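You operate a simulated robot arm through the tools that you are given. There is no shell and no other tool.

You run a simulated robot arm. Do the job below in one go: nothing can be reset, and whatever is moved stays where it is left.

TASK
Run bare bearing 27 across the slide plate and set it on the meter.
Fine: lay it on the yellow pad, switch on, slide it to the white pad, switch off; then the teal pad.

Only the result counts: the job must be done as asked and must still hold three seconds after the hand-in. Knocking over, shifting, dropping, spilling or breaking anything else fails it.

THE ROBOT
A 6-joint arm with a two-finger gripper, fixed in place. Base frame: the origin is at the foot of the arm, x ahead of it, y to its left, z up. Lengths are in m, angles in rad, forces in N, time in s.
Its first joint turns from -2.897 to 2.897 rad. Payload 2.45 kg.
The TCP is the grasp point between the finger pads, 0.02 m short of the fingertips. In the tool frame z runs along the fingers and y along their closing line. Largest opening 0.14 m; the body of the gripper starts 0.168 m behind the TCP.
Orientation is told as [roll, pitch, yaw] about the base's x, y, z axes, in that order, counted from this pose: with the fingers straight down and closing along the base's y, the tool's x points along the base's -x, its y along +y and its z along -z.

THE INTERFACE
- The arm moves only by the tool play_rows. Its argument "motion" is a list of rows, each a list of 7 numbers: the shift along the tool's x, y, z in units of 20 mm (1.0 is 20 mm), then the turn, a rotation vector about the tool's x, y, z in units of 8 degrees (1.0 is 8 degrees), then the opening, from 0 (shut) to 1 (fully open). In form: [[x, y, z, rx, ry, rz, fingers], ...]. A call has 1 to 20 rows; each row shifts and turns the commanded pose from where the row before left it, along the tool's axes as they then stand. A call with a number of a shift or a turn outside -1 to 1 is refused whole. Each row takes 0.2 s and may step no farther than 0.05 m and 0.15 rad from the row before; otherwise, or with a gripper value out of range, the whole call is refused. Where a pose cannot be reached the arm comes as near as it can. A force on the tool above 40 N (or 10 N above the force at the start of the call, whichever is more), or a blocked arm, ends the call early, and 0.2 s more pass. Each finger travels about 0.045 m/s and halts on what it meets, pressing with about 22 N; the grip force reading is that of the motor and also rises with nothing between the fingers. The clock runs only during rows and for 0.2 s after the last one: add rows that do not move to give the fingers time. It gives the time, the measured TCP pose, the force on the tool (base axes), the opening and the grip force at its end, in the units of the frame above (readings bear some noise), with the torque about the TCP (base axes, N m) and any sound that the robot's microphone picked up.
- Cameras (640 x 400 px; columns grow to the right, rows downward): "scene" is fixed at [0.226, 0.5103, 1.6303]; the picture's right is [-0.32, -0.95, 0.00], its down [-0.58, 0.20, -0.79] and it looks along [0.75, -0.26, -0.61] (base axes); focal length 315 px, centre (320, 200). "wrist" rides on the gripper at [0.078, 0.011, -0.209] in the tool frame; the picture's right is [-0.14, 0.99, 0.00], its down [-0.92, -0.13, -0.37] and it looks along [-0.37, -0.05, 0.93] (tool axes); focal length 280 px, centre (320, 200). There is no depth. A picture from a camera that has moved, and an enlarged one, comes with that camera's place and axes in the base frame and with its lens. The place of the scene camera against the robot may be out by one fixed shift of up to 0.025 m in any direction.
- camera(camera): a new picture of that camera. The clock stands still meanwhile.
- inspect(camera, box): a new picture of the part [left, top, right, bottom] of that camera's present view, enlarged. The clock stands still meanwhile.
- hand_in(): hands the job in; it is judged then, once.

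Nothing tells you positions but the pictures and the camera data. Unless the task says otherwise, let go and move clear before handing in.

The tools are called after ">>>" by a JSON object that holds its "method" and its "body". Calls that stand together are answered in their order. play_rows: Moves the arm, as the interface text tells. Its arguments: {"type":"object","properties":{"motion":{"type":"array","items":{"type":"array","items":{"type":"number"}}}},"required":["motion"]} The other tools are called the same way: camera (camera) takes a picture; inspect (camera, box) takes an enlarged picture of a part of a camera's view; hand_in () hands the job in.

At the start:

```text
t: 0.0
ee_pos: [0.6789, 0.1329, 1.3165]
tool_rot: [0.0, 0.0, -0.001]
wrist_force: [-0.4, -0.1, 0.3]
moment: [0.02, 0.01, 0.0]
opening: 0.1401
grip_force: 0.1
```

scene: 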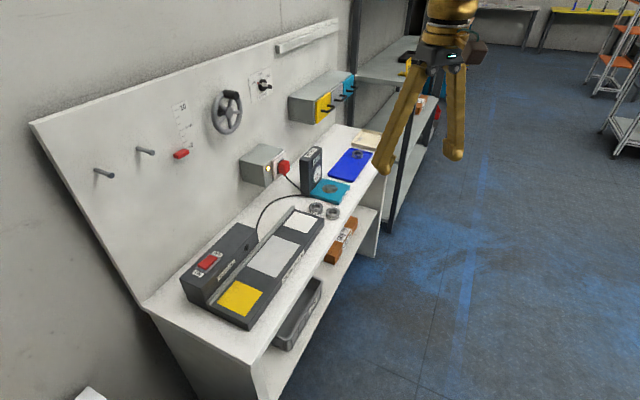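
wrist: 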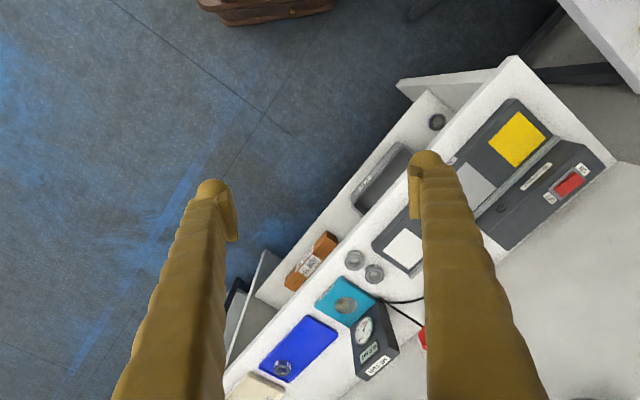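

I see a bench with a slide-plate device (yellow, grey and white pads, red switch), a meter with a teal pad, and several bearings around it. I'll take enlarged views to find bearing 27 before moving anything.

>>> {"method": "inspect", "body": {"camera": "scene", "box": [280, 110, 400, 230]}}

>>> {"method": "inspect", "body": {"camera": "scene", "box": [170, 190, 350, 340]}}

>>> {"method": "inspect", "body": {"camera": "wrist", "box": [220, 220, 430, 400]}}

>>> {"method": "inspect", "body": {"camera": "wrist", "box": [340, 60, 620, 280]}}

```text
3.33 times, centred on (340, 170) of scene
camera zoom: at [0.226, 0.5103, 1.6303], right [-0.32, -0.95, 0.0], down [-0.58, 0.2, -0.79], along [0.75, -0.26, -0.61], focal length 1050 px, centre (253, 300)
```

zoom: 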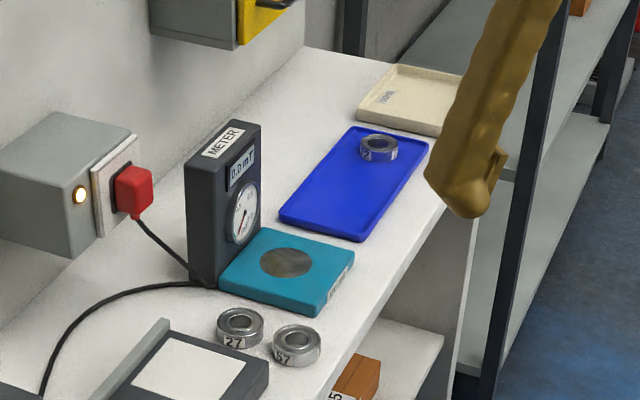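

```text
2.67 times, centred on (260, 265) of scene
camera zoom: at [0.226, 0.5103, 1.6303], right [-0.32, -0.95, 0.0], down [-0.58, 0.2, -0.79], along [0.75, -0.26, -0.61], focal length 840 px, centre (480, 27)
```

zoom: 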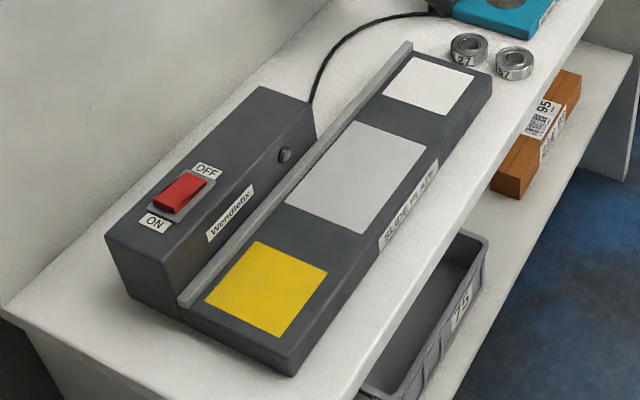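

```text
2.22 times, centred on (325, 310) of wrist
camera zoom: at [0.6001, 0.1431, 1.5252], right [0.14, 0.99, 0.0], down [0.92, -0.13, 0.37], along [0.37, -0.05, -0.93], focal length 623 px, centre (309, -44)
```

zoom: 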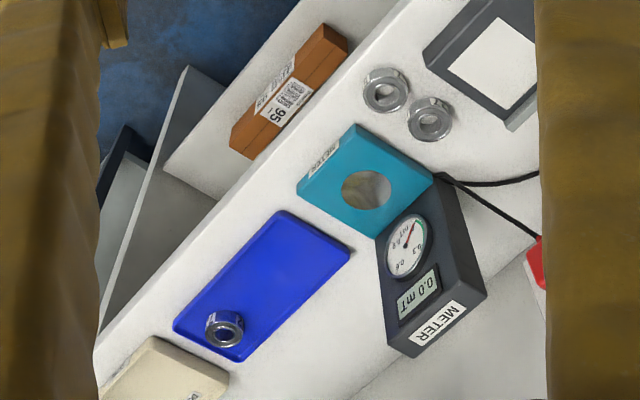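

```text
1.82 times, centred on (480, 170) of wrist
camera zoom: at [0.6001, 0.1431, 1.5252], right [0.14, 0.99, 0.0], down [0.92, -0.13, 0.37], along [0.37, -0.05, -0.93], focal length 510 px, centre (29, 254)
```

zoom: 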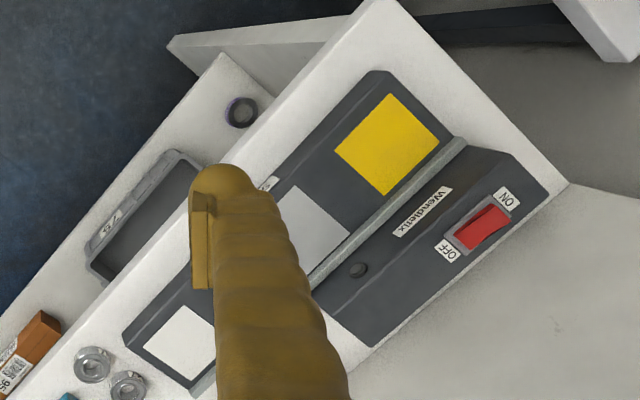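

Bearing 27 stands on the bench beside bearing 57, between the slide plate and the teal meter pad. From my first triangulation the bench top is at about z 0.88 and 27 is near (1.08, 0.22). I'll move the wrist camera for a second viewpoint to make this sharper.

>>> {"method": "play_rows", "body": {"motion": [[-1, 0, 0, 0, 0, 0, 1], [-1, 0, 0, 0, 0, 0, 1], [-1, 0, 0, 0, 0, 0, 1], [-1, 0, 0, 0, 0, 0, 1], [-1, 0, 0, 0, 0, 0, 1], [-1, 0, 0, 0, 0, 0, 1], [-1, 0, 0, 0, 0, 0, 1], [-1, 0, 0, 0, 0, 0, 1], [0, 0, 0, 0, 0, 0, 1]]}}

>>> {"method": "camera", "body": {"camera": "wrist"}}

>>> {"method": "camera", "body": {"camera": "scene"}}

```text
t: 2.0
ee_pos: [0.8395, 0.1317, 1.3168]
tool_rot: [0.0, 0.001, 0.0]
wrist_force: [0.1, 0.2, -1.1]
moment: [0.01, 0.0, -0.01]
opening: 0.1401
grip_force: 0.2
```

```text
taken
camera wrist: at [0.7599, 0.1423, 1.5245], right [0.14, 0.99, 0.0], down [0.92, -0.13, 0.37], along [0.36, -0.05, -0.93], focal length 280 px, centre (320, 200)
```

wrist: 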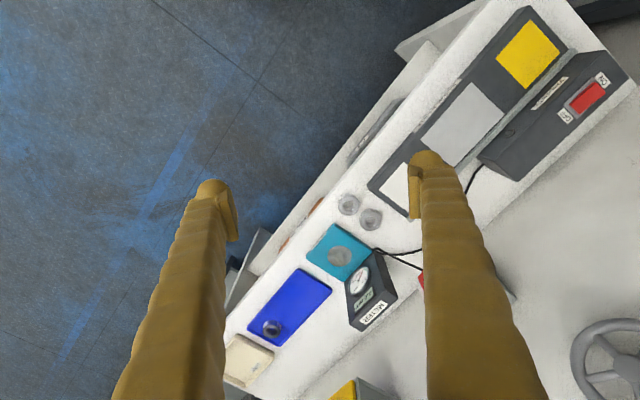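

```text
taken
```

scene: 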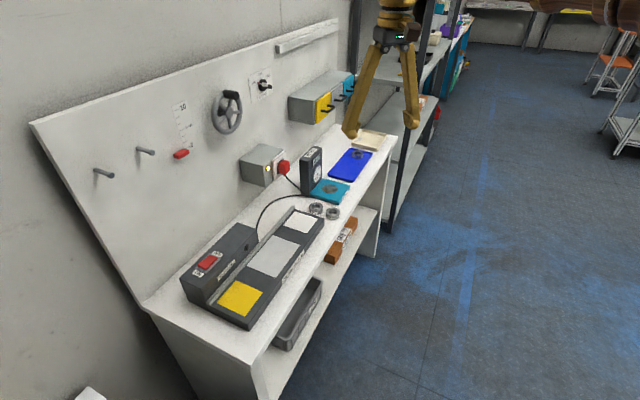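

The second view puts bearing 27 at about (1.067, 0.223), with its top near z 0.91, and the bench line runs at about -45°. Next I'll turn the tool to face the bench so the fingers close along the slide direction, and move out above bearing 27 to check reach.

>>> {"method": "play_rows", "body": {"motion": [[-0.95, 0.35, 0, 0, 0, 0, 1], [-0.95, 0.35, 0, 0, 0, 0, 1], [-0.95, 0.35, 0, 0, 0, 0, 1], [-0.95, 0.35, 0, 0, 0, 0, 1], [0, 0, 0.5, 0, 0, -0.9, 1], [0, 0, 0.5, 0, 0, -0.9, 1], [0, 0, 0.5, 0, 0, -0.9, 1], [0, 0, 0.5, 0, 0, -0.9, 1], [0, 0, 0.5, 0, 0, -0.9, 1], [0, 0, 0.5, 0, 0, -0.9, 1], [0, 0, 0.5, 0, 0, -0.225, 1], [0, 0, 0, 0, 0, 0, 1]]}}

>>> {"method": "camera", "body": {"camera": "wrist"}}

>>> {"method": "camera", "body": {"camera": "scene"}}

```text
t: 4.6
ee_pos: [0.9143, 0.16, 1.246]
tool_rot: [0.001, 0.0, 0.787]
wrist_force: [-0.2, 0.3, 0.3]
moment: [0.0, -0.03, -0.02]
opening: 0.1399
grip_force: 0.1
```

```text
taken
camera wrist: at [0.8513, 0.1125, 1.4544], right [-0.6, 0.8, 0.0], down [0.74, 0.56, 0.37], along [0.29, 0.22, -0.93], focal length 280 px, centre (320, 200)
```

wrist: 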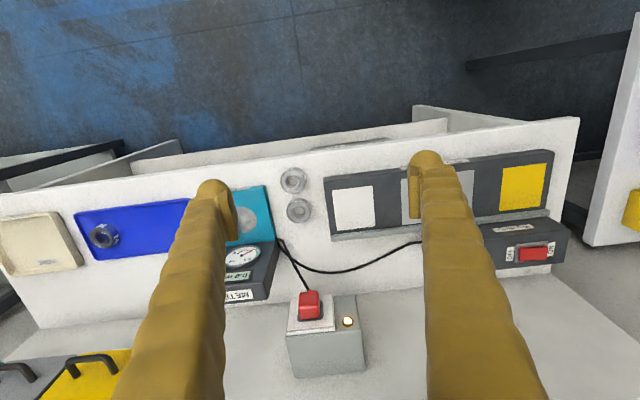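

```text
taken
```

scene: 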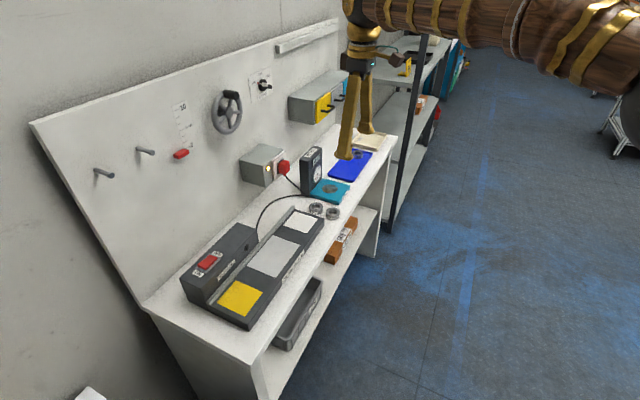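

With the new view, bearing 27 comes out at (1.07, 0.222) with its top at about z 0.905. It is the one nearer the wall. I'll move above it, keeping well clear in height, and see whether the arm reaches with the tool vertical.

>>> {"method": "play_rows", "body": {"motion": [[-0.77, -0.33, 0, 0, 0, 0, 1], [-0.77, -0.33, 0, 0, 0, 0, 1], [-0.77, -0.33, 0, 0, 0, 0, 1], [-0.77, -0.33, 0, 0, 0, 0, 1], [-0.77, -0.33, 0, 0, 0, 0, 1], [0, 0, 0, 0, 0, 0, 1]]}}

>>> {"method": "camera", "body": {"camera": "wrist"}}

>>> {"method": "camera", "body": {"camera": "scene"}}

```text
t: 6.0
ee_pos: [0.9899, 0.1912, 1.2473]
tool_rot: [-0.002, -0.001, 0.785]
wrist_force: [0.5, 0.4, -0.9]
moment: [-0.01, 0.0, 0.0]
opening: 0.1402
grip_force: 0.0
```

```text
taken
camera wrist: at [0.9274, 0.144, 1.4551], right [-0.6, 0.8, 0.0], down [0.74, 0.56, 0.37], along [0.29, 0.22, -0.93], focal length 280 px, centre (320, 200)
```

wrist: 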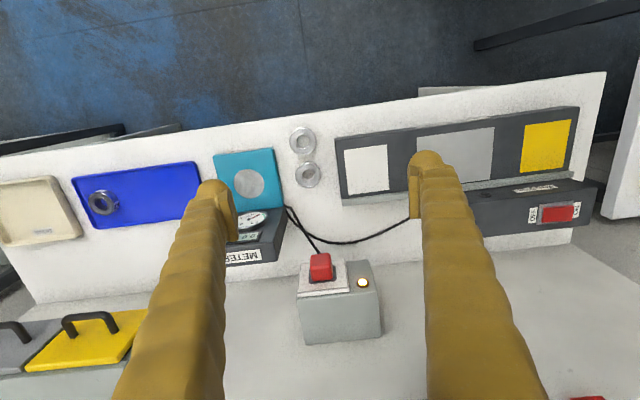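

```text
taken
```

scene: 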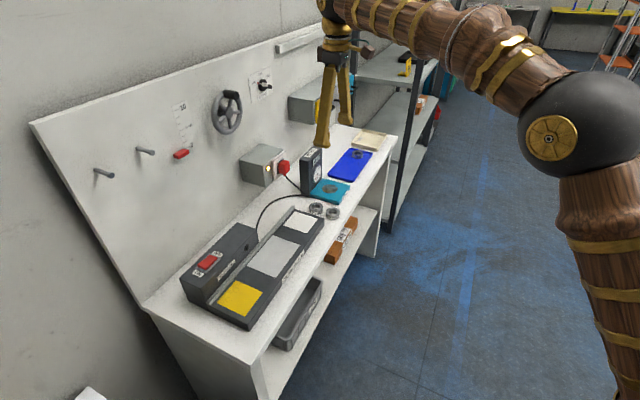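

The tool is 1.0 m out without trouble. Bearing 27 again solves to (1.070, 0.221). I'll move over it, narrow the fingers to about 75 mm so they fit between the slide plate and the teal pad, and come part of the way down.

>>> {"method": "play_rows", "body": {"motion": [[-0.8, -0.36, 0, 0, 0, 0, 0.54], [-0.8, -0.36, 0, 0, 0, 0, 0.54], [-0.8, -0.36, 0, 0, 0, 0, 0.54], [-0.8, -0.36, 0, 0, 0, 0, 0.54], [-0.7, -0.33, 0, 0, 0, 0, 0.54], [0, 0, 1, 0, 0, 0, 0.54], [0, 0, 1, 0, 0, 0, 0.54], [0, 0, 1, 0, 0, 0, 0.54], [0, 0, 1, 0, 0, 0, 0.54], [0, 0, 1, 0, 0, 0, 0.54], [0, 0, 1, 0, 0, 0, 0.54], [0, 0, 0, 0, 0, 0, 0.54]]}}

>>> {"method": "camera", "body": {"camera": "wrist"}}

>>> {"method": "camera", "body": {"camera": "scene"}}

```text
t: 8.6
ee_pos: [1.0727, 0.2237, 1.1261]
tool_rot: [0.0, -0.001, 0.786]
wrist_force: [-0.2, 0.2, 1.0]
moment: [-0.02, -0.03, -0.03]
opening: 0.0756
grip_force: 0.0
```

```text
taken
camera wrist: at [1.0093, 0.1748, 1.3346], right [-0.6, 0.8, 0.0], down [0.74, 0.56, 0.37], along [0.29, 0.22, -0.93], focal length 280 px, centre (320, 200)
```

wrist: 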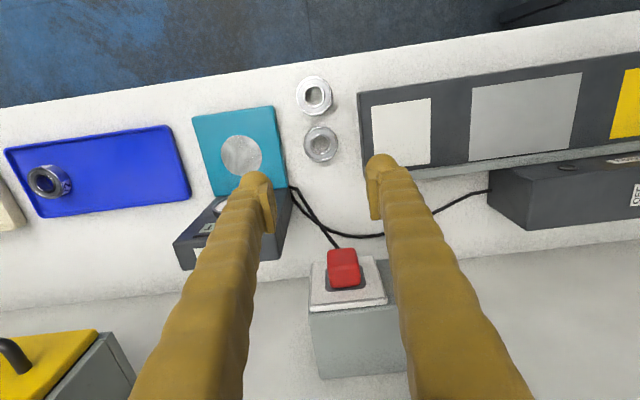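

```text
taken
```

scene: 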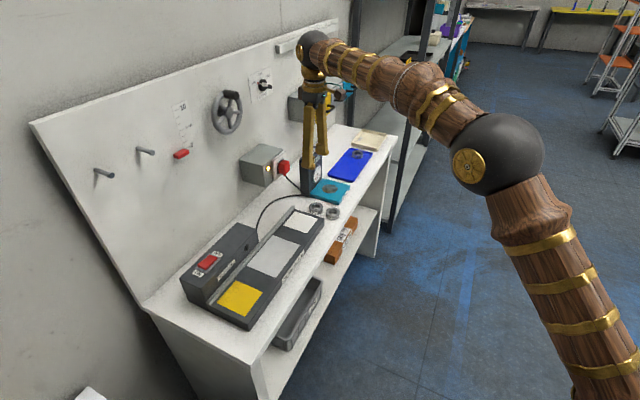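

The TCP is now right above bearing 27. I'll take close views of it and of the meter and the gaps before going down.

>>> {"method": "inspect", "body": {"camera": "wrist", "box": [270, 60, 390, 180]}}

>>> {"method": "inspect", "body": {"camera": "wrist", "box": [10, 120, 230, 250]}}

>>> {"method": "inspect", "body": {"camera": "scene", "box": [280, 160, 370, 230]}}

```text
3.33 times, centred on (330, 120) of wrist
camera zoom: at [1.0093, 0.1748, 1.3346], right [-0.6, 0.8, 0.0], down [0.74, 0.56, 0.37], along [0.29, 0.22, -0.93], focal length 935 px, centre (287, 467)
```

zoom: 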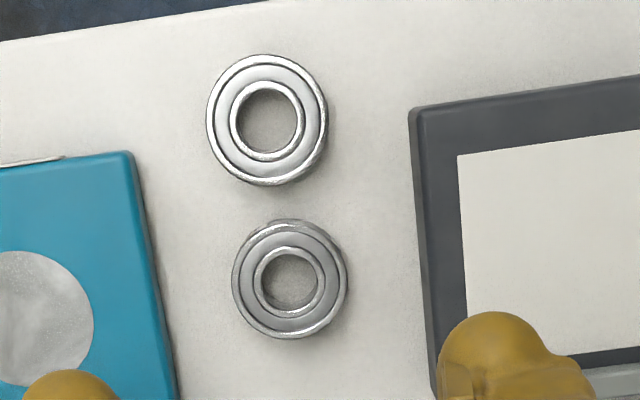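

```text
2.91 times, centred on (120, 185) of wrist
camera zoom: at [1.0093, 0.1748, 1.3346], right [-0.6, 0.8, 0.0], down [0.74, 0.56, 0.37], along [0.29, 0.22, -0.93], focal length 816 px, centre (902, 244)
```

zoom: 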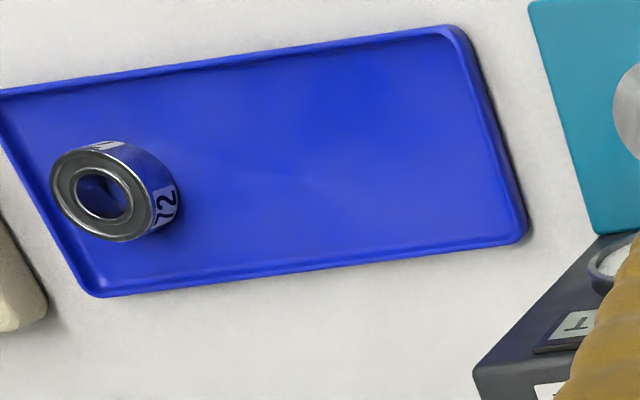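

```text
5.71 times, centred on (325, 195) of scene
camera zoom: at [0.226, 0.5103, 1.6303], right [-0.32, -0.95, 0.0], down [-0.58, 0.2, -0.79], along [0.75, -0.26, -0.61], focal length 1800 px, centre (291, 229)
```

zoom: 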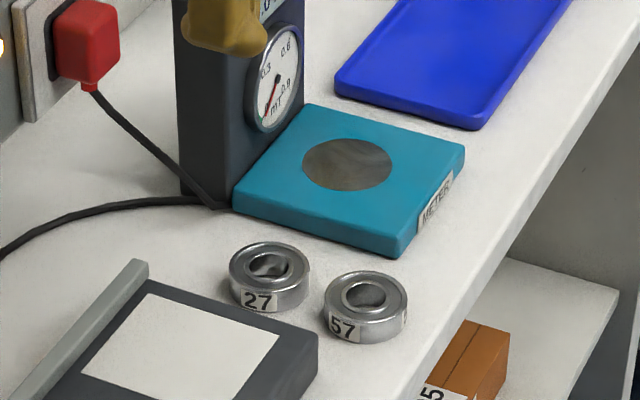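

Bearing 27 is bare, about 52 mm across and 22 mm tall, and has about 33 mm of free space on each side. I'll set the fingers to about 64 mm, come down in two stages, and check on the way.

>>> {"method": "play_rows", "body": {"motion": [[0.12, 0.05, 0, 0, 0, 0, 0.457], [0, 0, 1, 0, 0, 0, 0.457], [0, 0, 1, 0, 0, 0, 0.457], [0, 0, 1, 0, 0, 0, 0.457], [0, 0, 1, 0, 0, 0, 0.457], [0, 0, 1, 0, 0, 0, 0.457], [0, 0, 1, 0, 0, 0, 0.457], [0, 0, 1, 0, 0, 0, 0.457], [0, 0, 1, 0, 0, 0, 0.457], [0, 0, 0.7, 0, 0, 0, 0.457], [0, 0, 0, 0, 0, 0, 0.457]]}}

>>> {"method": "camera", "body": {"camera": "wrist"}}

>>> {"method": "inspect", "body": {"camera": "scene", "box": [250, 120, 390, 240]}}

```text
t: 11.0
ee_pos: [1.0691, 0.2223, 0.951]
tool_rot: [0.0, -0.001, 0.786]
wrist_force: [-0.3, 0.3, 0.3]
moment: [0.04, 0.0, 0.0]
opening: 0.0639
grip_force: 0.0
```

```text
taken
camera wrist: at [1.0067, 0.174, 1.1599], right [-0.6, 0.8, 0.0], down [0.74, 0.56, 0.37], along [0.29, 0.22, -0.93], focal length 280 px, centre (320, 200)
```

wrist: 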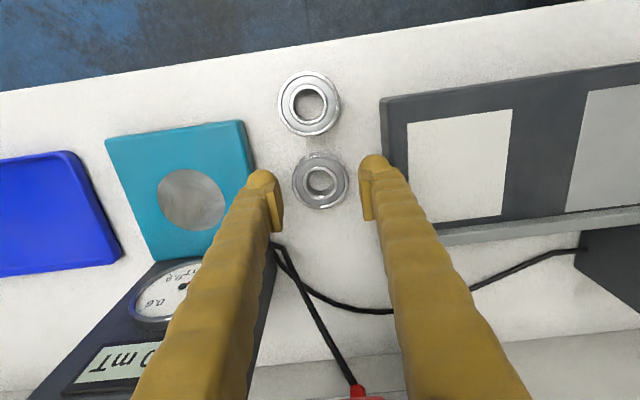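

```text
3.33 times, centred on (320, 180) of scene
camera zoom: at [0.226, 0.5103, 1.6303], right [-0.32, -0.95, 0.0], down [-0.58, 0.2, -0.79], along [0.75, -0.26, -0.61], focal length 1050 px, centre (320, 267)
```

zoom: 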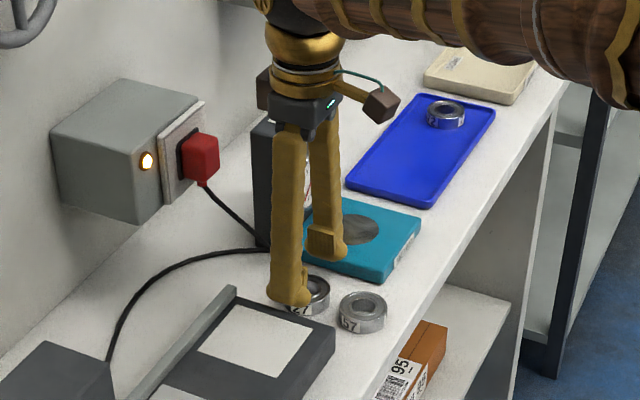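

The fingers straddle bearing 27 centrally, with clear gaps on both sides. I'll lower slowly to about z 0.91 and watch for contact.

>>> {"method": "play_rows", "body": {"motion": [[-0.06, 0, 0.5, 0, 0, 0, 0.457], [0, 0, 0.5, 0, 0, 0, 0.457], [0, 0, 0.4, 0, 0, 0, 0.457], [0, 0, 0.3, 0, 0, 0, 0.457], [0, 0, 0.2, 0, 0, 0, 0.457], [0, 0, 0, 0, 0, 0, 0.457]]}}

>>> {"method": "camera", "body": {"camera": "wrist"}}

>>> {"method": "inspect", "body": {"camera": "scene", "box": [280, 170, 360, 230]}}

```text
t: 12.3
ee_pos: [1.0725, 0.2216, 0.918]
tool_rot: [-0.003, -0.004, 0.788]
wrist_force: [-2.5, -2.3, 7.7]
moment: [0.16, 0.3, 0.2]
opening: 0.0646
grip_force: 0.5
stopped in row 6: the force on the tool passed its limit at 43 N (the readings are from after the stop); the commanded pose is now the measured one
```

```text
taken
camera wrist: at [1.0076, 0.1738, 1.1272], right [-0.6, 0.8, 0.0], down [0.74, 0.56, 0.37], along [0.3, 0.22, -0.93], focal length 280 px, centre (320, 200)
```

wrist: 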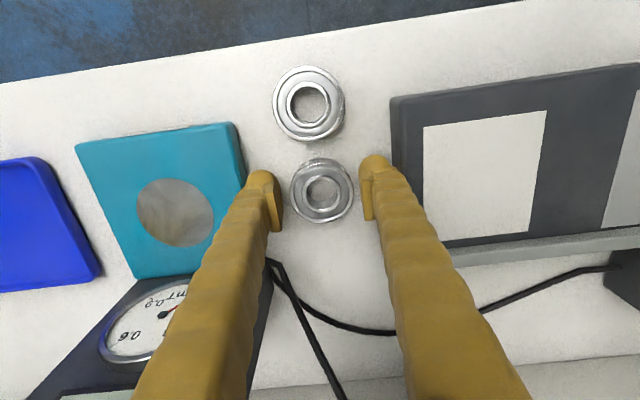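

```text
6.67 times, centred on (320, 200) of scene
camera zoom: at [0.226, 0.5103, 1.6303], right [-0.32, -0.95, 0.0], down [-0.58, 0.2, -0.79], along [0.75, -0.26, -0.61], focal length 2100 px, centre (320, 200)
```

zoom: 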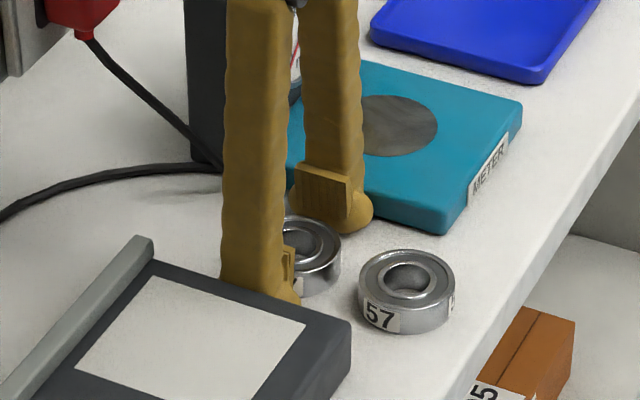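

The fingertips touched the bench (TCP about 0.916), so the bench top is at about z 0.896. Nothing else moved. I'll raise about 2 mm and close on the bearing.

>>> {"method": "play_rows", "body": {"motion": [[0, 0, -0.12, 0, 0, 0, 0.457], [0, 0, 0, 0, 0, 0, 0.4], [0, 0, 0, 0, 0, 0, 0.35], [0, 0, 0, 0, 0, 0, 0.3], [0, 0, 0, 0, 0, 0, 0.3], [0, 0, 0, 0, 0, 0, 0.3]]}}

>>> {"method": "camera", "body": {"camera": "wrist"}}

```text
t: 13.7
ee_pos: [1.0729, 0.2214, 0.92]
tool_rot: [-0.001, -0.003, 0.784]
wrist_force: [-0.9, 0.0, 0.0]
moment: [-0.01, 0.0, -0.02]
opening: 0.05
grip_force: 22.1
```

```text
taken
camera wrist: at [1.0074, 0.1741, 1.1288], right [-0.6, 0.8, 0.0], down [0.74, 0.56, 0.37], along [0.3, 0.22, -0.93], focal length 280 px, centre (320, 200)
```

wrist: 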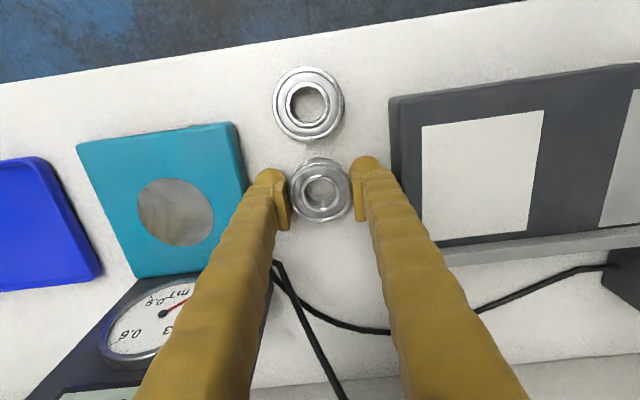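

Bearing 27 is gripped (opening 50 mm, 22 N). I'll lift it straight up and check that it comes along and that 57 stays still.

>>> {"method": "play_rows", "body": {"motion": [[0, 0, -0.4, 0, 0, 0, 0.3], [0, 0, -0.6, 0, 0, 0, 0.3], [0, 0, -0.8, 0, 0, 0, 0.3], [0, 0, -1, 0, 0, 0, 0.3], [0, 0, -1, 0, 0, 0, 0.3], [0, 0, -1, 0, 0, 0, 0.3], [0, 0, -1, 0, 0, 0, 0.3], [0, 0, -1, 0, 0, 0, 0.3], [0, 0, 0, 0, 0, 0, 0.3]]}}

>>> {"method": "camera", "body": {"camera": "wrist"}}

>>> {"method": "inspect", "body": {"camera": "scene", "box": [250, 120, 390, 240]}}

```text
t: 15.7
ee_pos: [1.0718, 0.2217, 1.0585]
tool_rot: [-0.002, -0.003, 0.786]
wrist_force: [0.0, 0.7, -2.1]
moment: [-0.02, -0.01, -0.01]
opening: 0.0499
grip_force: 22.1
```

```text
taken
camera wrist: at [1.0066, 0.1732, 1.2657], right [-0.6, 0.8, 0.0], down [0.74, 0.56, 0.37], along [0.3, 0.22, -0.93], focal length 280 px, centre (320, 200)
```

wrist: 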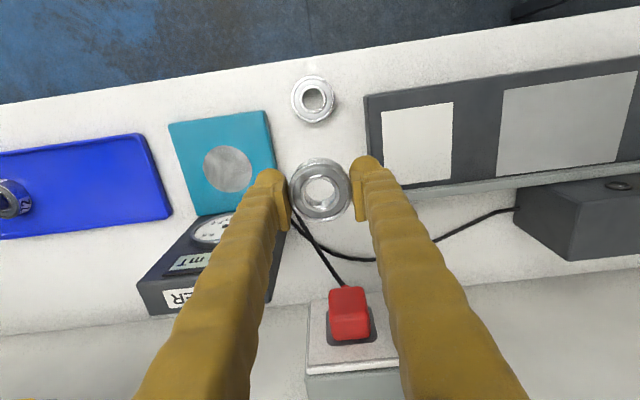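

```text
3.33 times, centred on (320, 180) of scene
camera zoom: at [0.226, 0.5103, 1.6303], right [-0.32, -0.95, 0.0], down [-0.58, 0.2, -0.79], along [0.75, -0.26, -0.61], focal length 1050 px, centre (320, 267)
```

zoom: 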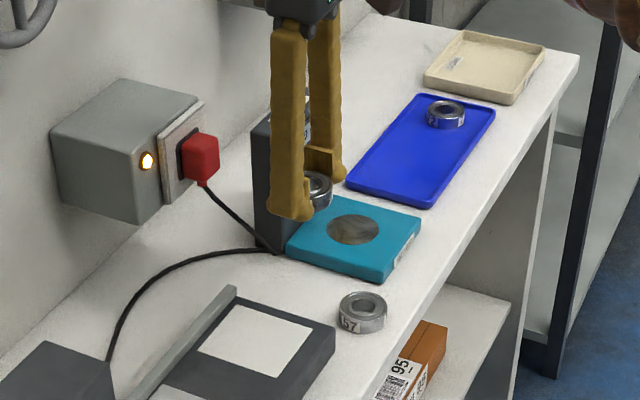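

The bearing is held and 57 hasn't moved. I'll carry it at this height along the bench toward the yellow pad, then look again to refine that position.

>>> {"method": "play_rows", "body": {"motion": [[0, 0.5, 0, 0, 0, 0, 0.3], [0, 0.8, 0, 0, 0, 0, 0.3], [0, 1, 0, 0, 0, 0, 0.3], [0, 1, 0, 0, 0, 0, 0.3], [0, 1, 0, 0, 0, 0, 0.3], [0, 1, 0, 0, 0, 0, 0.3], [0, 1, 0, 0, 0, 0, 0.3], [0, 1, 0, 0, 0, 0, 0.3], [0, 1, 0, 0, 0, 0, 0.3], [0, 1, 0, 0, 0, 0, 0.3], [0, 1, 0, 0, 0, 0, 0.3], [0, 1, 0, 0, 0, 0, 0.3], [0, 1, 0, 0, 0, 0, 0.3], [0, 1, 0, 0, 0, 0, 0.3], [0, 1, 0, 0, 0, 0, 0.3], [0, 1, 0, 0, 0, 0, 0.3], [0, 1, 0, 0, 0, 0, 0.3], [0, 1, 0, 0, 0, 0, 0.3], [0, 0.7, 0, 0, 0, 0, 0.3], [0, 0, 0, 0, 0, 0, 0.3]]}}

>>> {"method": "camera", "body": {"camera": "wrist"}}

>>> {"method": "camera", "body": {"camera": "scene"}}

```text
t: 19.9
ee_pos: [0.8163, 0.4791, 1.0558]
tool_rot: [-0.001, -0.003, 0.785]
wrist_force: [0.4, 0.1, -1.9]
moment: [-0.01, 0.01, 0.02]
opening: 0.0501
grip_force: 21.6
```

```text
taken
camera wrist: at [0.7522, 0.4301, 1.2653], right [-0.6, 0.8, 0.0], down [0.74, 0.56, 0.37], along [0.3, 0.22, -0.93], focal length 280 px, centre (320, 200)
```

wrist: 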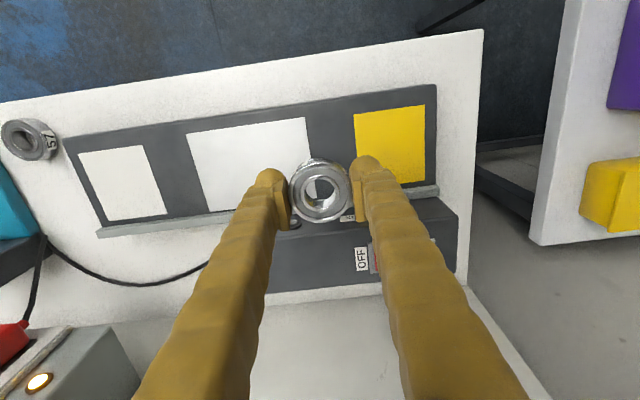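

```text
taken
```

scene: 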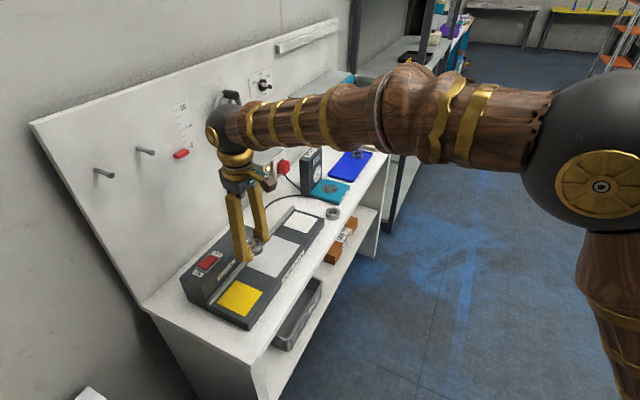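

Yellow pad centre comes out at (0.752, 0.536) and white at about (0.987, 0.301), so the slide direction is exactly the tool's closing line. I'll centre over yellow and lower to about z 0.975.

>>> {"method": "play_rows", "body": {"motion": [[0, 0.9, 0, 0, 0, 0, 0.3], [0, 0.9, 0, 0, 0, 0, 0.3], [0, 0.9, 0, 0, 0, 0, 0.3], [0, 0.9, 0, 0, 0, 0, 0.3], [0, 0.65, 0, 0, 0, 0, 0.3], [0, 0, 0.8, 0, 0, 0, 0.3], [0, 0, 0.8, 0, 0, 0, 0.3], [0, 0, 0.8, 0, 0, 0, 0.3], [0, 0, 0.8, 0, 0, 0, 0.3], [0, 0, 0.5, 0, 0, 0, 0.3], [0, 0, 0.3, 0, 0, 0, 0.3], [0, 0, 0, 0, 0, 0, 0.3]]}}

>>> {"method": "camera", "body": {"camera": "wrist"}}

>>> {"method": "inspect", "body": {"camera": "scene", "box": [160, 190, 340, 340]}}

```text
t: 22.5
ee_pos: [0.7565, 0.5374, 0.9748]
tool_rot: [-0.001, -0.004, 0.785]
wrist_force: [0.3, 0.4, -1.9]
moment: [0.0, -0.04, 0.03]
opening: 0.0498
grip_force: 22.3
```

```text
taken
camera wrist: at [0.6923, 0.4883, 1.1837], right [-0.6, 0.8, 0.0], down [0.74, 0.56, 0.37], along [0.3, 0.22, -0.93], focal length 280 px, centre (320, 200)
```

wrist: 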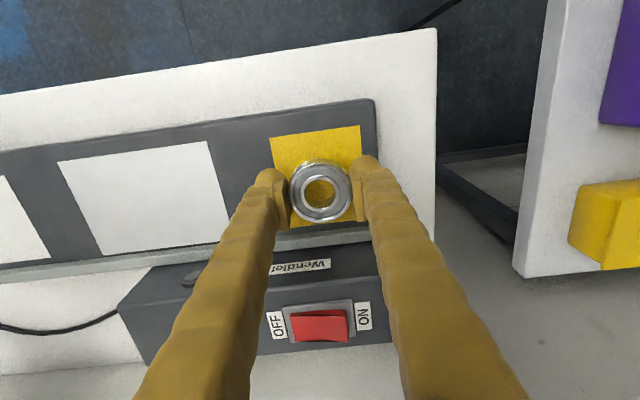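

```text
2.67 times, centred on (250, 265) of scene
camera zoom: at [0.226, 0.5103, 1.6303], right [-0.32, -0.95, 0.0], down [-0.58, 0.2, -0.79], along [0.75, -0.26, -0.61], focal length 840 px, centre (507, 27)
```

zoom: 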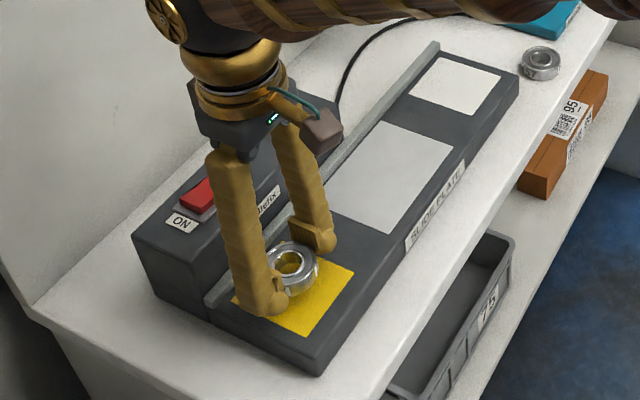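

The bearing hangs centred over the yellow pad and clear of the guide rail. I'll lower in small steps and watch the force for touchdown.

>>> {"method": "play_rows", "body": {"motion": [[0, 0, 0.3, 0, 0, 0, 0.3], [0, 0, 0.3, 0, 0, 0, 0.3], [0, 0, 0.15, 0, 0, 0, 0.3], [0, 0, 0, 0, 0, 0, 0.3]]}}

>>> {"method": "inspect", "body": {"camera": "scene", "box": [205, 260, 275, 320]}}

```text
t: 23.5
ee_pos: [0.7555, 0.5361, 0.96]
tool_rot: [-0.002, -0.004, 0.785]
wrist_force: [0.8, -0.2, -1.6]
moment: [-0.02, -0.01, 0.04]
opening: 0.0499
grip_force: 22.6
```

```text
6.67 times, centred on (240, 290) of scene
camera zoom: at [0.226, 0.5103, 1.6303], right [-0.32, -0.95, 0.0], down [-0.58, 0.2, -0.79], along [0.75, -0.26, -0.61], focal length 2100 px, centre (853, -400)
```

zoom: 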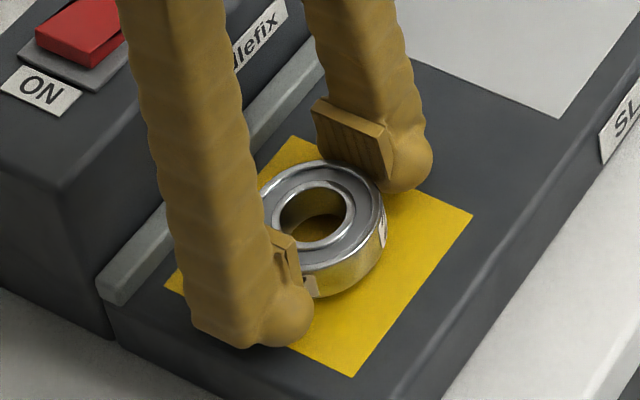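

>>> {"method": "play_rows", "body": {"motion": [[0, 0, 0.15, 0, 0, 0, 0.3], [0, 0, 0, 0, 0, 0, 0.3]]}}

```text
t: 24.1
ee_pos: [0.7559, 0.5375, 0.958]
tool_rot: [-0.002, -0.004, 0.786]
wrist_force: [0.1, 0.6, -1.1]
moment: [0.02, 0.0, -0.02]
opening: 0.0501
grip_force: 22.0
```

No contact yet at TCP 0.958, with the bearing still a few millimetres above the pad. I'll keep lowering in small steps.

>>> {"method": "play_rows", "body": {"motion": [[0, 0, 0.12, 0, 0, 0, 0.3], [0, 0, 0, 0, 0, 0, 0.3]]}}

```text
t: 24.7
ee_pos: [0.7558, 0.5364, 0.9561]
tool_rot: [-0.002, -0.004, 0.785]
wrist_force: [-0.5, 1.0, 1.2]
moment: [0.04, 0.05, -0.02]
opening: 0.0502
grip_force: 22.4
```

The vertical force is just starting to change sign, so this may be touchdown. One more small step should confirm it.

>>> {"method": "play_rows", "body": {"motion": [[0, 0, 0.08, 0, 0, 0, 0.3], [0, 0, 0, 0, 0, 0, 0.3]]}}

>>> {"method": "inspect", "body": {"camera": "scene", "box": [205, 260, 275, 320]}}

```text
t: 25.3
ee_pos: [0.7564, 0.5364, 0.954]
tool_rot: [-0.002, -0.005, 0.785]
wrist_force: [-2.7, -2.2, 16.3]
moment: [-0.02, 0.03, -0.04]
opening: 0.05
grip_force: 22.0
```

```text
6.67 times, centred on (240, 290) of scene
camera zoom: at [0.226, 0.5103, 1.6303], right [-0.32, -0.95, 0.0], down [-0.58, 0.2, -0.79], along [0.75, -0.26, -0.61], focal length 2100 px, centre (853, -400)
```

zoom: 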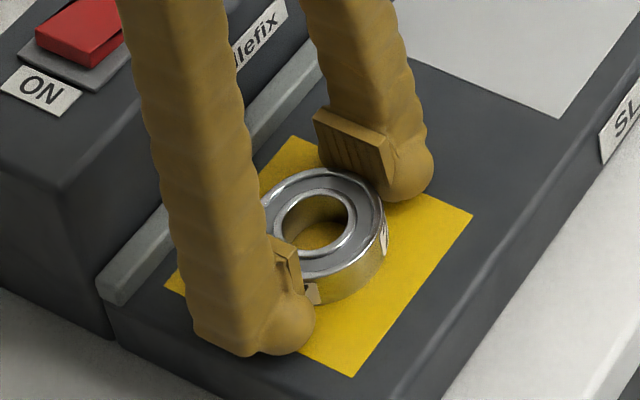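

The bearing is down on the yellow pad (16 N, TCP about 0.955). I'll ease off 1 mm, let go, and raise straight up.

>>> {"method": "play_rows", "body": {"motion": [[0, 0, -0.06, 0, 0, 0, 0.3], [0, 0, 0, 0, 0, 0, 0.4], [0, 0, 0, 0, 0, 0, 0.5], [0, 0, 0, 0, 0, 0, 0.55], [0, 0, 0, 0, 0, 0, 0.55], [0, 0, -0.5, 0, 0, 0, 0.55], [0, 0, -0.8, 0, 0, 0, 0.55], [0, 0, -1, 0, 0, 0, 0.55], [0, 0, -1, 0, 0, 0, 0.55], [0, 0, -1, 0, 0, 0, 0.55], [0, 0, -1, 0, 0, 0, 0.55], [0, 0, 0, 0, 0, 0, 0.55]]}}

>>> {"method": "camera", "body": {"camera": "wrist"}}

>>> {"method": "inspect", "body": {"camera": "scene", "box": [160, 220, 290, 330]}}

```text
t: 27.9
ee_pos: [0.7552, 0.5365, 1.0611]
tool_rot: [-0.002, -0.003, 0.785]
wrist_force: [0.4, 0.7, 0.3]
moment: [0.01, -0.01, -0.07]
opening: 0.0771
grip_force: 0.1
```

```text
taken
camera wrist: at [0.692, 0.4875, 1.2694], right [-0.6, 0.8, 0.0], down [0.74, 0.56, 0.37], along [0.3, 0.22, -0.93], focal length 280 px, centre (320, 200)
```

wrist: 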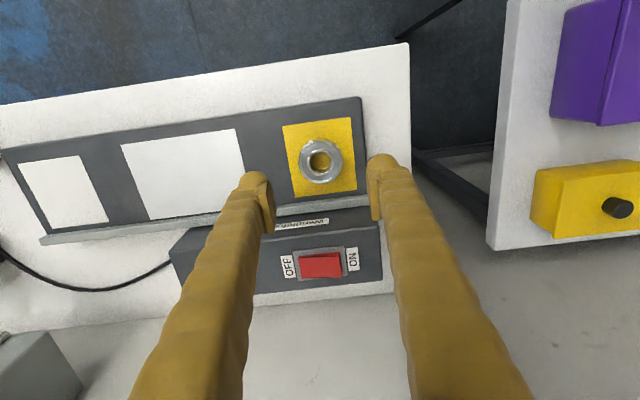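

```text
3.64 times, centred on (225, 275) of scene
camera zoom: at [0.226, 0.5103, 1.6303], right [-0.32, -0.95, 0.0], down [-0.58, 0.2, -0.79], along [0.75, -0.26, -0.61], focal length 1146 px, centre (666, -73)
```

zoom: 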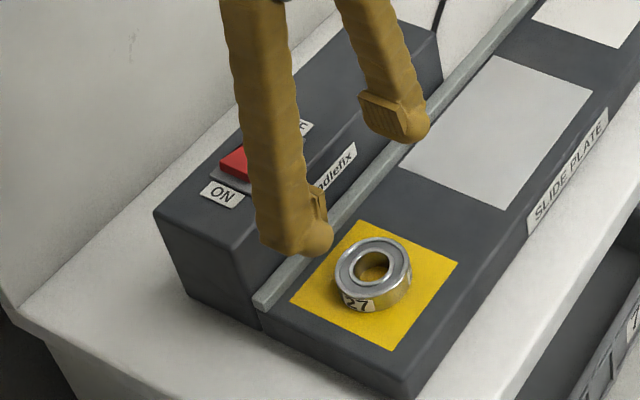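

Bearing 27 lies on the yellow pad. The rocker is around (0.843, 0.602) at z about 0.995, with ON at the yellow end, and two wall pegs hang above that area. I'll look closely at both before reaching in.

>>> {"method": "inspect", "body": {"camera": "scene", "box": [70, 80, 290, 230]}}

>>> {"method": "inspect", "body": {"camera": "wrist", "box": [260, 200, 390, 310]}}

>>> {"method": "camera", "body": {"camera": "scene"}}

```text
2.67 times, centred on (180, 155) of scene
camera zoom: at [0.226, 0.5103, 1.6303], right [-0.32, -0.95, 0.0], down [-0.58, 0.2, -0.79], along [0.75, -0.26, -0.61], focal length 840 px, centre (693, 320)
```

zoom: 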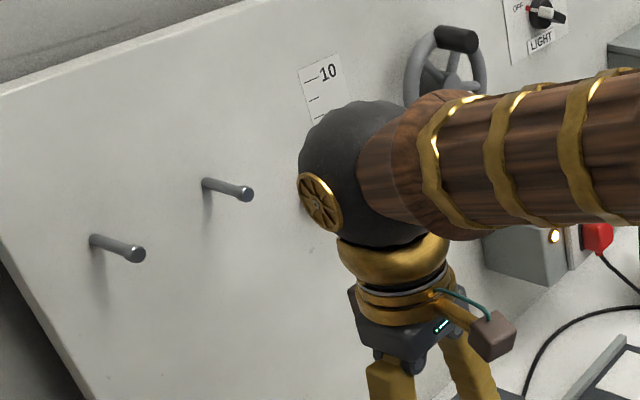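

```text
3.64 times, centred on (325, 255) of wrist
camera zoom: at [0.692, 0.4875, 1.2694], right [-0.6, 0.8, 0.0], down [0.74, 0.56, 0.37], along [0.3, 0.22, -0.93], focal length 1020 px, centre (302, 0)
```

zoom: 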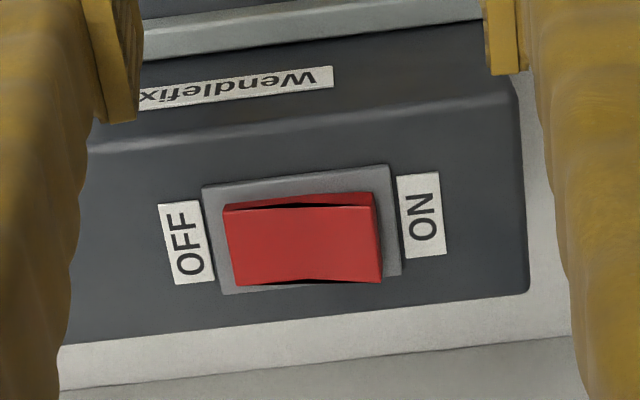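

```text
taken
```

scene: 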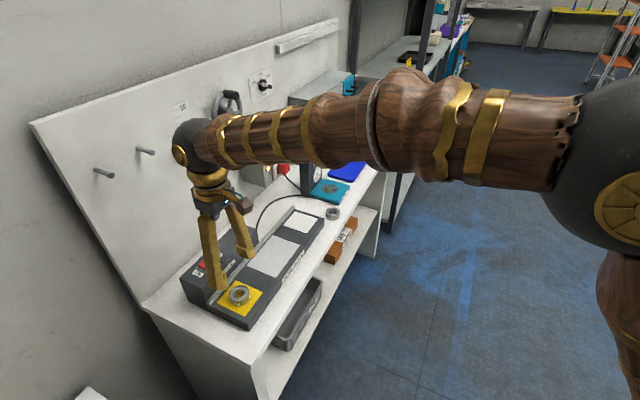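

The pegs sit at about z 1.28, close to where the wrist would be. So I'll lean the tool back about 24° away from the wall and press the ON end with one fingertip. First I raise, tilt, and move to a hover above the switch, then check.

>>> {"method": "play_rows", "body": {"motion": [[0, 0, -1, 0, 0, 0, 0.55], [0, 0, -1, 0, 0, 0, 0.55], [0, 0, 0, 0, -1, 0, 0.55], [0, 0, 0, 0, -1, 0, 0.55], [0, 0, 0, 0, -1, 0, 0.55], [-0.767, 0.349, 0.342, 0, 0, 0, 0.55], [-0.767, 0.349, 0.342, 0, 0, 0, 0.55], [-0.767, 0.349, 0.342, 0, 0, 0, 0.55], [-0.767, 0.349, 0.342, 0, 0, 0, 0.55], [0, 0, 0, 0, 0, 0, 0.55]]}}

>>> {"method": "camera", "body": {"camera": "wrist"}}

>>> {"method": "camera", "body": {"camera": "scene"}}

```text
t: 30.1
ee_pos: [0.7823, 0.6031, 1.1008]
tool_rot: [-0.001, -0.422, 0.787]
wrist_force: [0.0, -0.4, 0.1]
moment: [0.03, 0.0, -0.02]
opening: 0.0771
grip_force: 0.0
```

```text
taken
camera wrist: at [0.6634, 0.5001, 1.2595], right [-0.61, 0.79, 0.05], down [0.58, 0.4, 0.71], along [0.54, 0.47, -0.7], focal length 280 px, centre (320, 200)
```

wrist: 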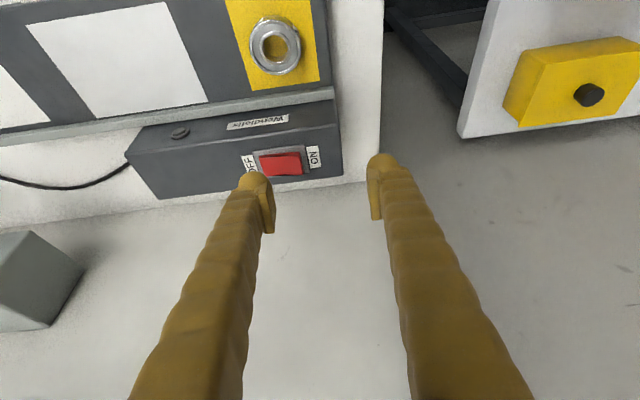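

```text
taken
```

scene: 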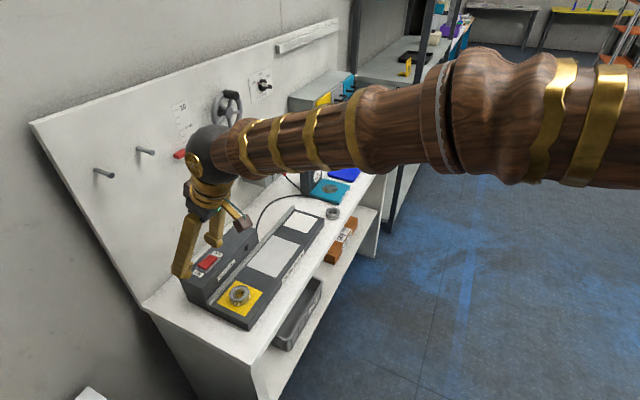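

The tilted pose is well clear of the pegs, and the rocker centre comes out at about (0.8405, 0.599, 1.005). I'll finish moving so the near fingertip is over the ON end, lower to a low hover, and check.

>>> {"method": "play_rows", "body": {"motion": [[-0.702, 0.358, 0.3125, 0, 0, 0, 0.55], [-0.702, 0.358, 0.3125, 0, 0, 0, 0.55], [-0.702, 0.358, 0.3125, 0, 0, 0, 0.55], [0.376, 0, 0.836, 0, 0, 0, 0.55], [0.376, 0, 0.836, 0, 0, 0, 0.55], [0.3, 0, 0.67, 0, 0, 0, 0.55], [0, 0, 0, 0, 0, 0, 0.55]]}}

>>> {"method": "camera", "body": {"camera": "wrist"}}

>>> {"method": "inspect", "body": {"camera": "scene", "box": [140, 200, 280, 320]}}

>>> {"method": "inspect", "body": {"camera": "wrist", "box": [220, 120, 340, 220]}}

```text
t: 31.7
ee_pos: [0.8003, 0.651, 1.0498]
tool_rot: [-0.002, -0.421, 0.786]
wrist_force: [0.6, -0.4, -0.4]
moment: [-0.03, -0.03, 0.0]
opening: 0.0769
grip_force: 0.0
```

```text
taken
camera wrist: at [0.6807, 0.5477, 1.2075], right [-0.61, 0.79, 0.05], down [0.58, 0.4, 0.71], along [0.54, 0.47, -0.7], focal length 280 px, centre (320, 200)
```

wrist: 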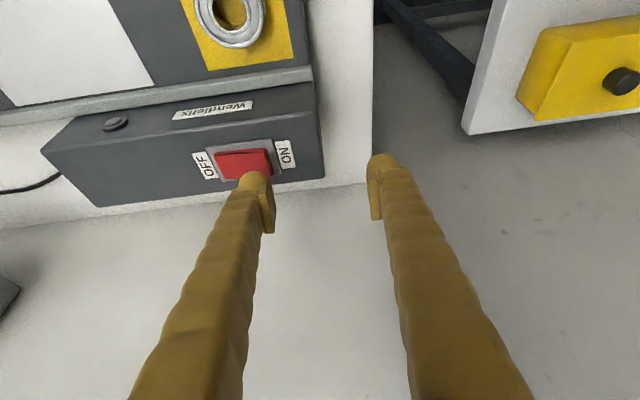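

```text
3.33 times, centred on (210, 260) of scene
camera zoom: at [0.226, 0.5103, 1.6303], right [-0.32, -0.95, 0.0], down [-0.58, 0.2, -0.79], along [0.75, -0.26, -0.61], focal length 1050 px, centre (687, 0)
```

zoom: 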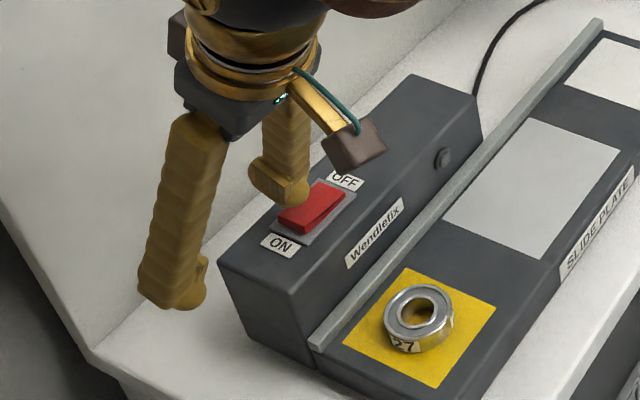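

```text
4.00 times, centred on (280, 170) of wrist
camera zoom: at [0.6807, 0.5477, 1.2075], right [-0.61, 0.79, 0.05], down [0.58, 0.4, 0.71], along [0.54, 0.47, -0.7], focal length 1122 px, centre (480, 320)
```

zoom: 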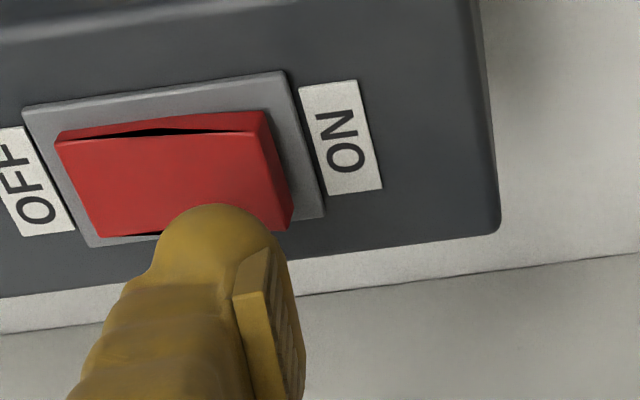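

The ON end of the rocker is clearly the raised one, so it's currently OFF, and the fingertip is over that half. I'll shift 3 mm toward ON and press down gradually.

>>> {"method": "play_rows", "body": {"motion": [[0, 0.15, 0, 0, 0, 0, 0.55], [0.1025, 0, 0.228, 0, 0, 0, 0.55], [0.1025, 0, 0.228, 0, 0, 0, 0.55], [0, 0, 0, 0, 0, 0, 0.55]]}}

>>> {"method": "inspect", "body": {"camera": "wrist", "box": [220, 120, 340, 220]}}

>>> {"method": "inspect", "body": {"camera": "scene", "box": [165, 220, 255, 300]}}

```text
t: 32.7
ee_pos: [0.7991, 0.6536, 1.039]
tool_rot: [-0.001, -0.422, 0.787]
wrist_force: [-0.1, 0.7, -0.6]
moment: [0.06, 0.01, -0.01]
opening: 0.077
grip_force: 0.1
```

```text
4.00 times, centred on (280, 170) of wrist
camera zoom: at [0.679, 0.5504, 1.1978], right [-0.61, 0.79, 0.05], down [0.58, 0.4, 0.71], along [0.54, 0.47, -0.7], focal length 1122 px, centre (480, 320)
```

zoom: 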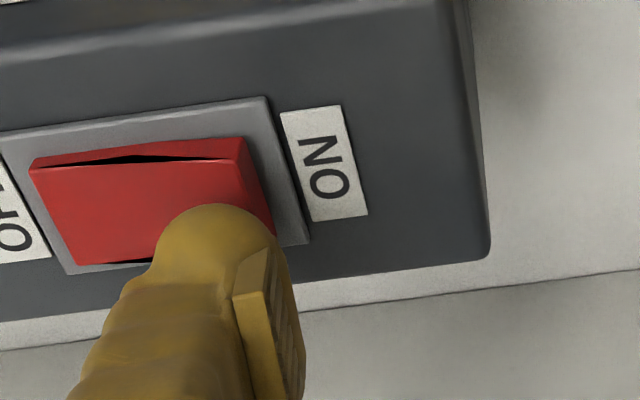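

```text
5.00 times, centred on (210, 260) of scene
camera zoom: at [0.226, 0.5103, 1.6303], right [-0.32, -0.95, 0.0], down [-0.58, 0.2, -0.79], along [0.75, -0.26, -0.61], focal length 1575 px, centre (870, -100)
```

zoom: 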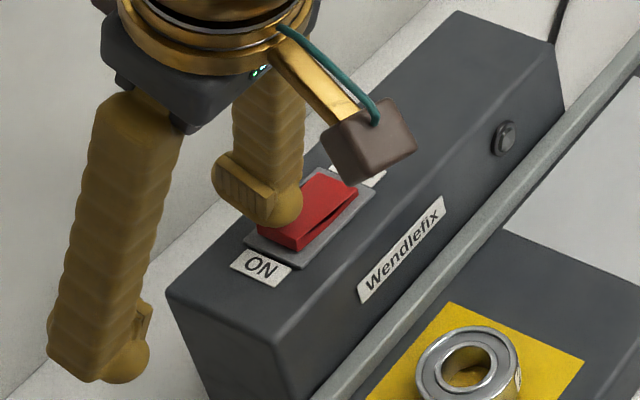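

The tip is lined up over the ON end, with no contact yet. I'll keep pressing down slowly.

>>> {"method": "play_rows", "body": {"motion": [[0.08, 0, 0.182, 0, 0, 0, 0.55], [0.06, 0, 0.137, 0, 0, 0, 0.55], [0, 0, 0, 0, 0, 0, 0.55]]}}

```text
t: 33.5
ee_pos: [0.7982, 0.6542, 1.0332]
tool_rot: [-0.002, -0.423, 0.787]
wrist_force: [0.7, -1.2, -0.6]
moment: [0.01, -0.02, 0.03]
opening: 0.077
grip_force: 0.2
heard: click
```

I heard a click. I'll check the rocker before doing anything more.

>>> {"method": "inspect", "body": {"camera": "wrist", "box": [200, 120, 340, 220]}}

>>> {"method": "inspect", "body": {"camera": "scene", "box": [165, 220, 255, 300]}}

```text
4.00 times, centred on (270, 170) of wrist
camera zoom: at [0.6792, 0.5501, 1.1912], right [-0.61, 0.79, 0.05], down [0.58, 0.4, 0.71], along [0.54, 0.47, -0.7], focal length 1122 px, centre (520, 320)
```

zoom: 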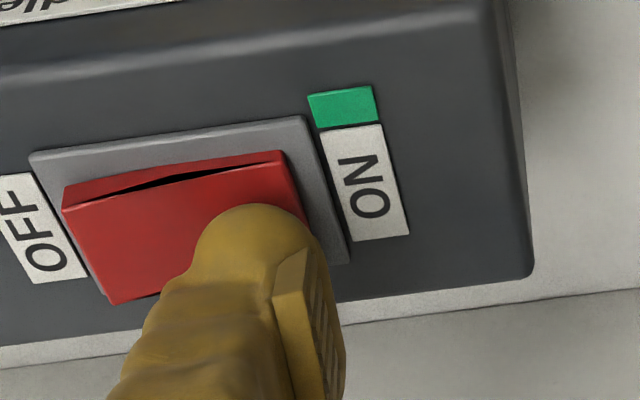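

```text
5.00 times, centred on (210, 260) of scene
camera zoom: at [0.226, 0.5103, 1.6303], right [-0.32, -0.95, 0.0], down [-0.58, 0.2, -0.79], along [0.75, -0.26, -0.61], focal length 1575 px, centre (870, -100)
```

zoom: 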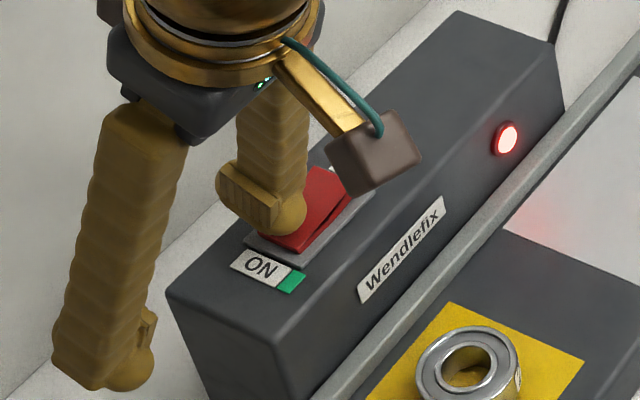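

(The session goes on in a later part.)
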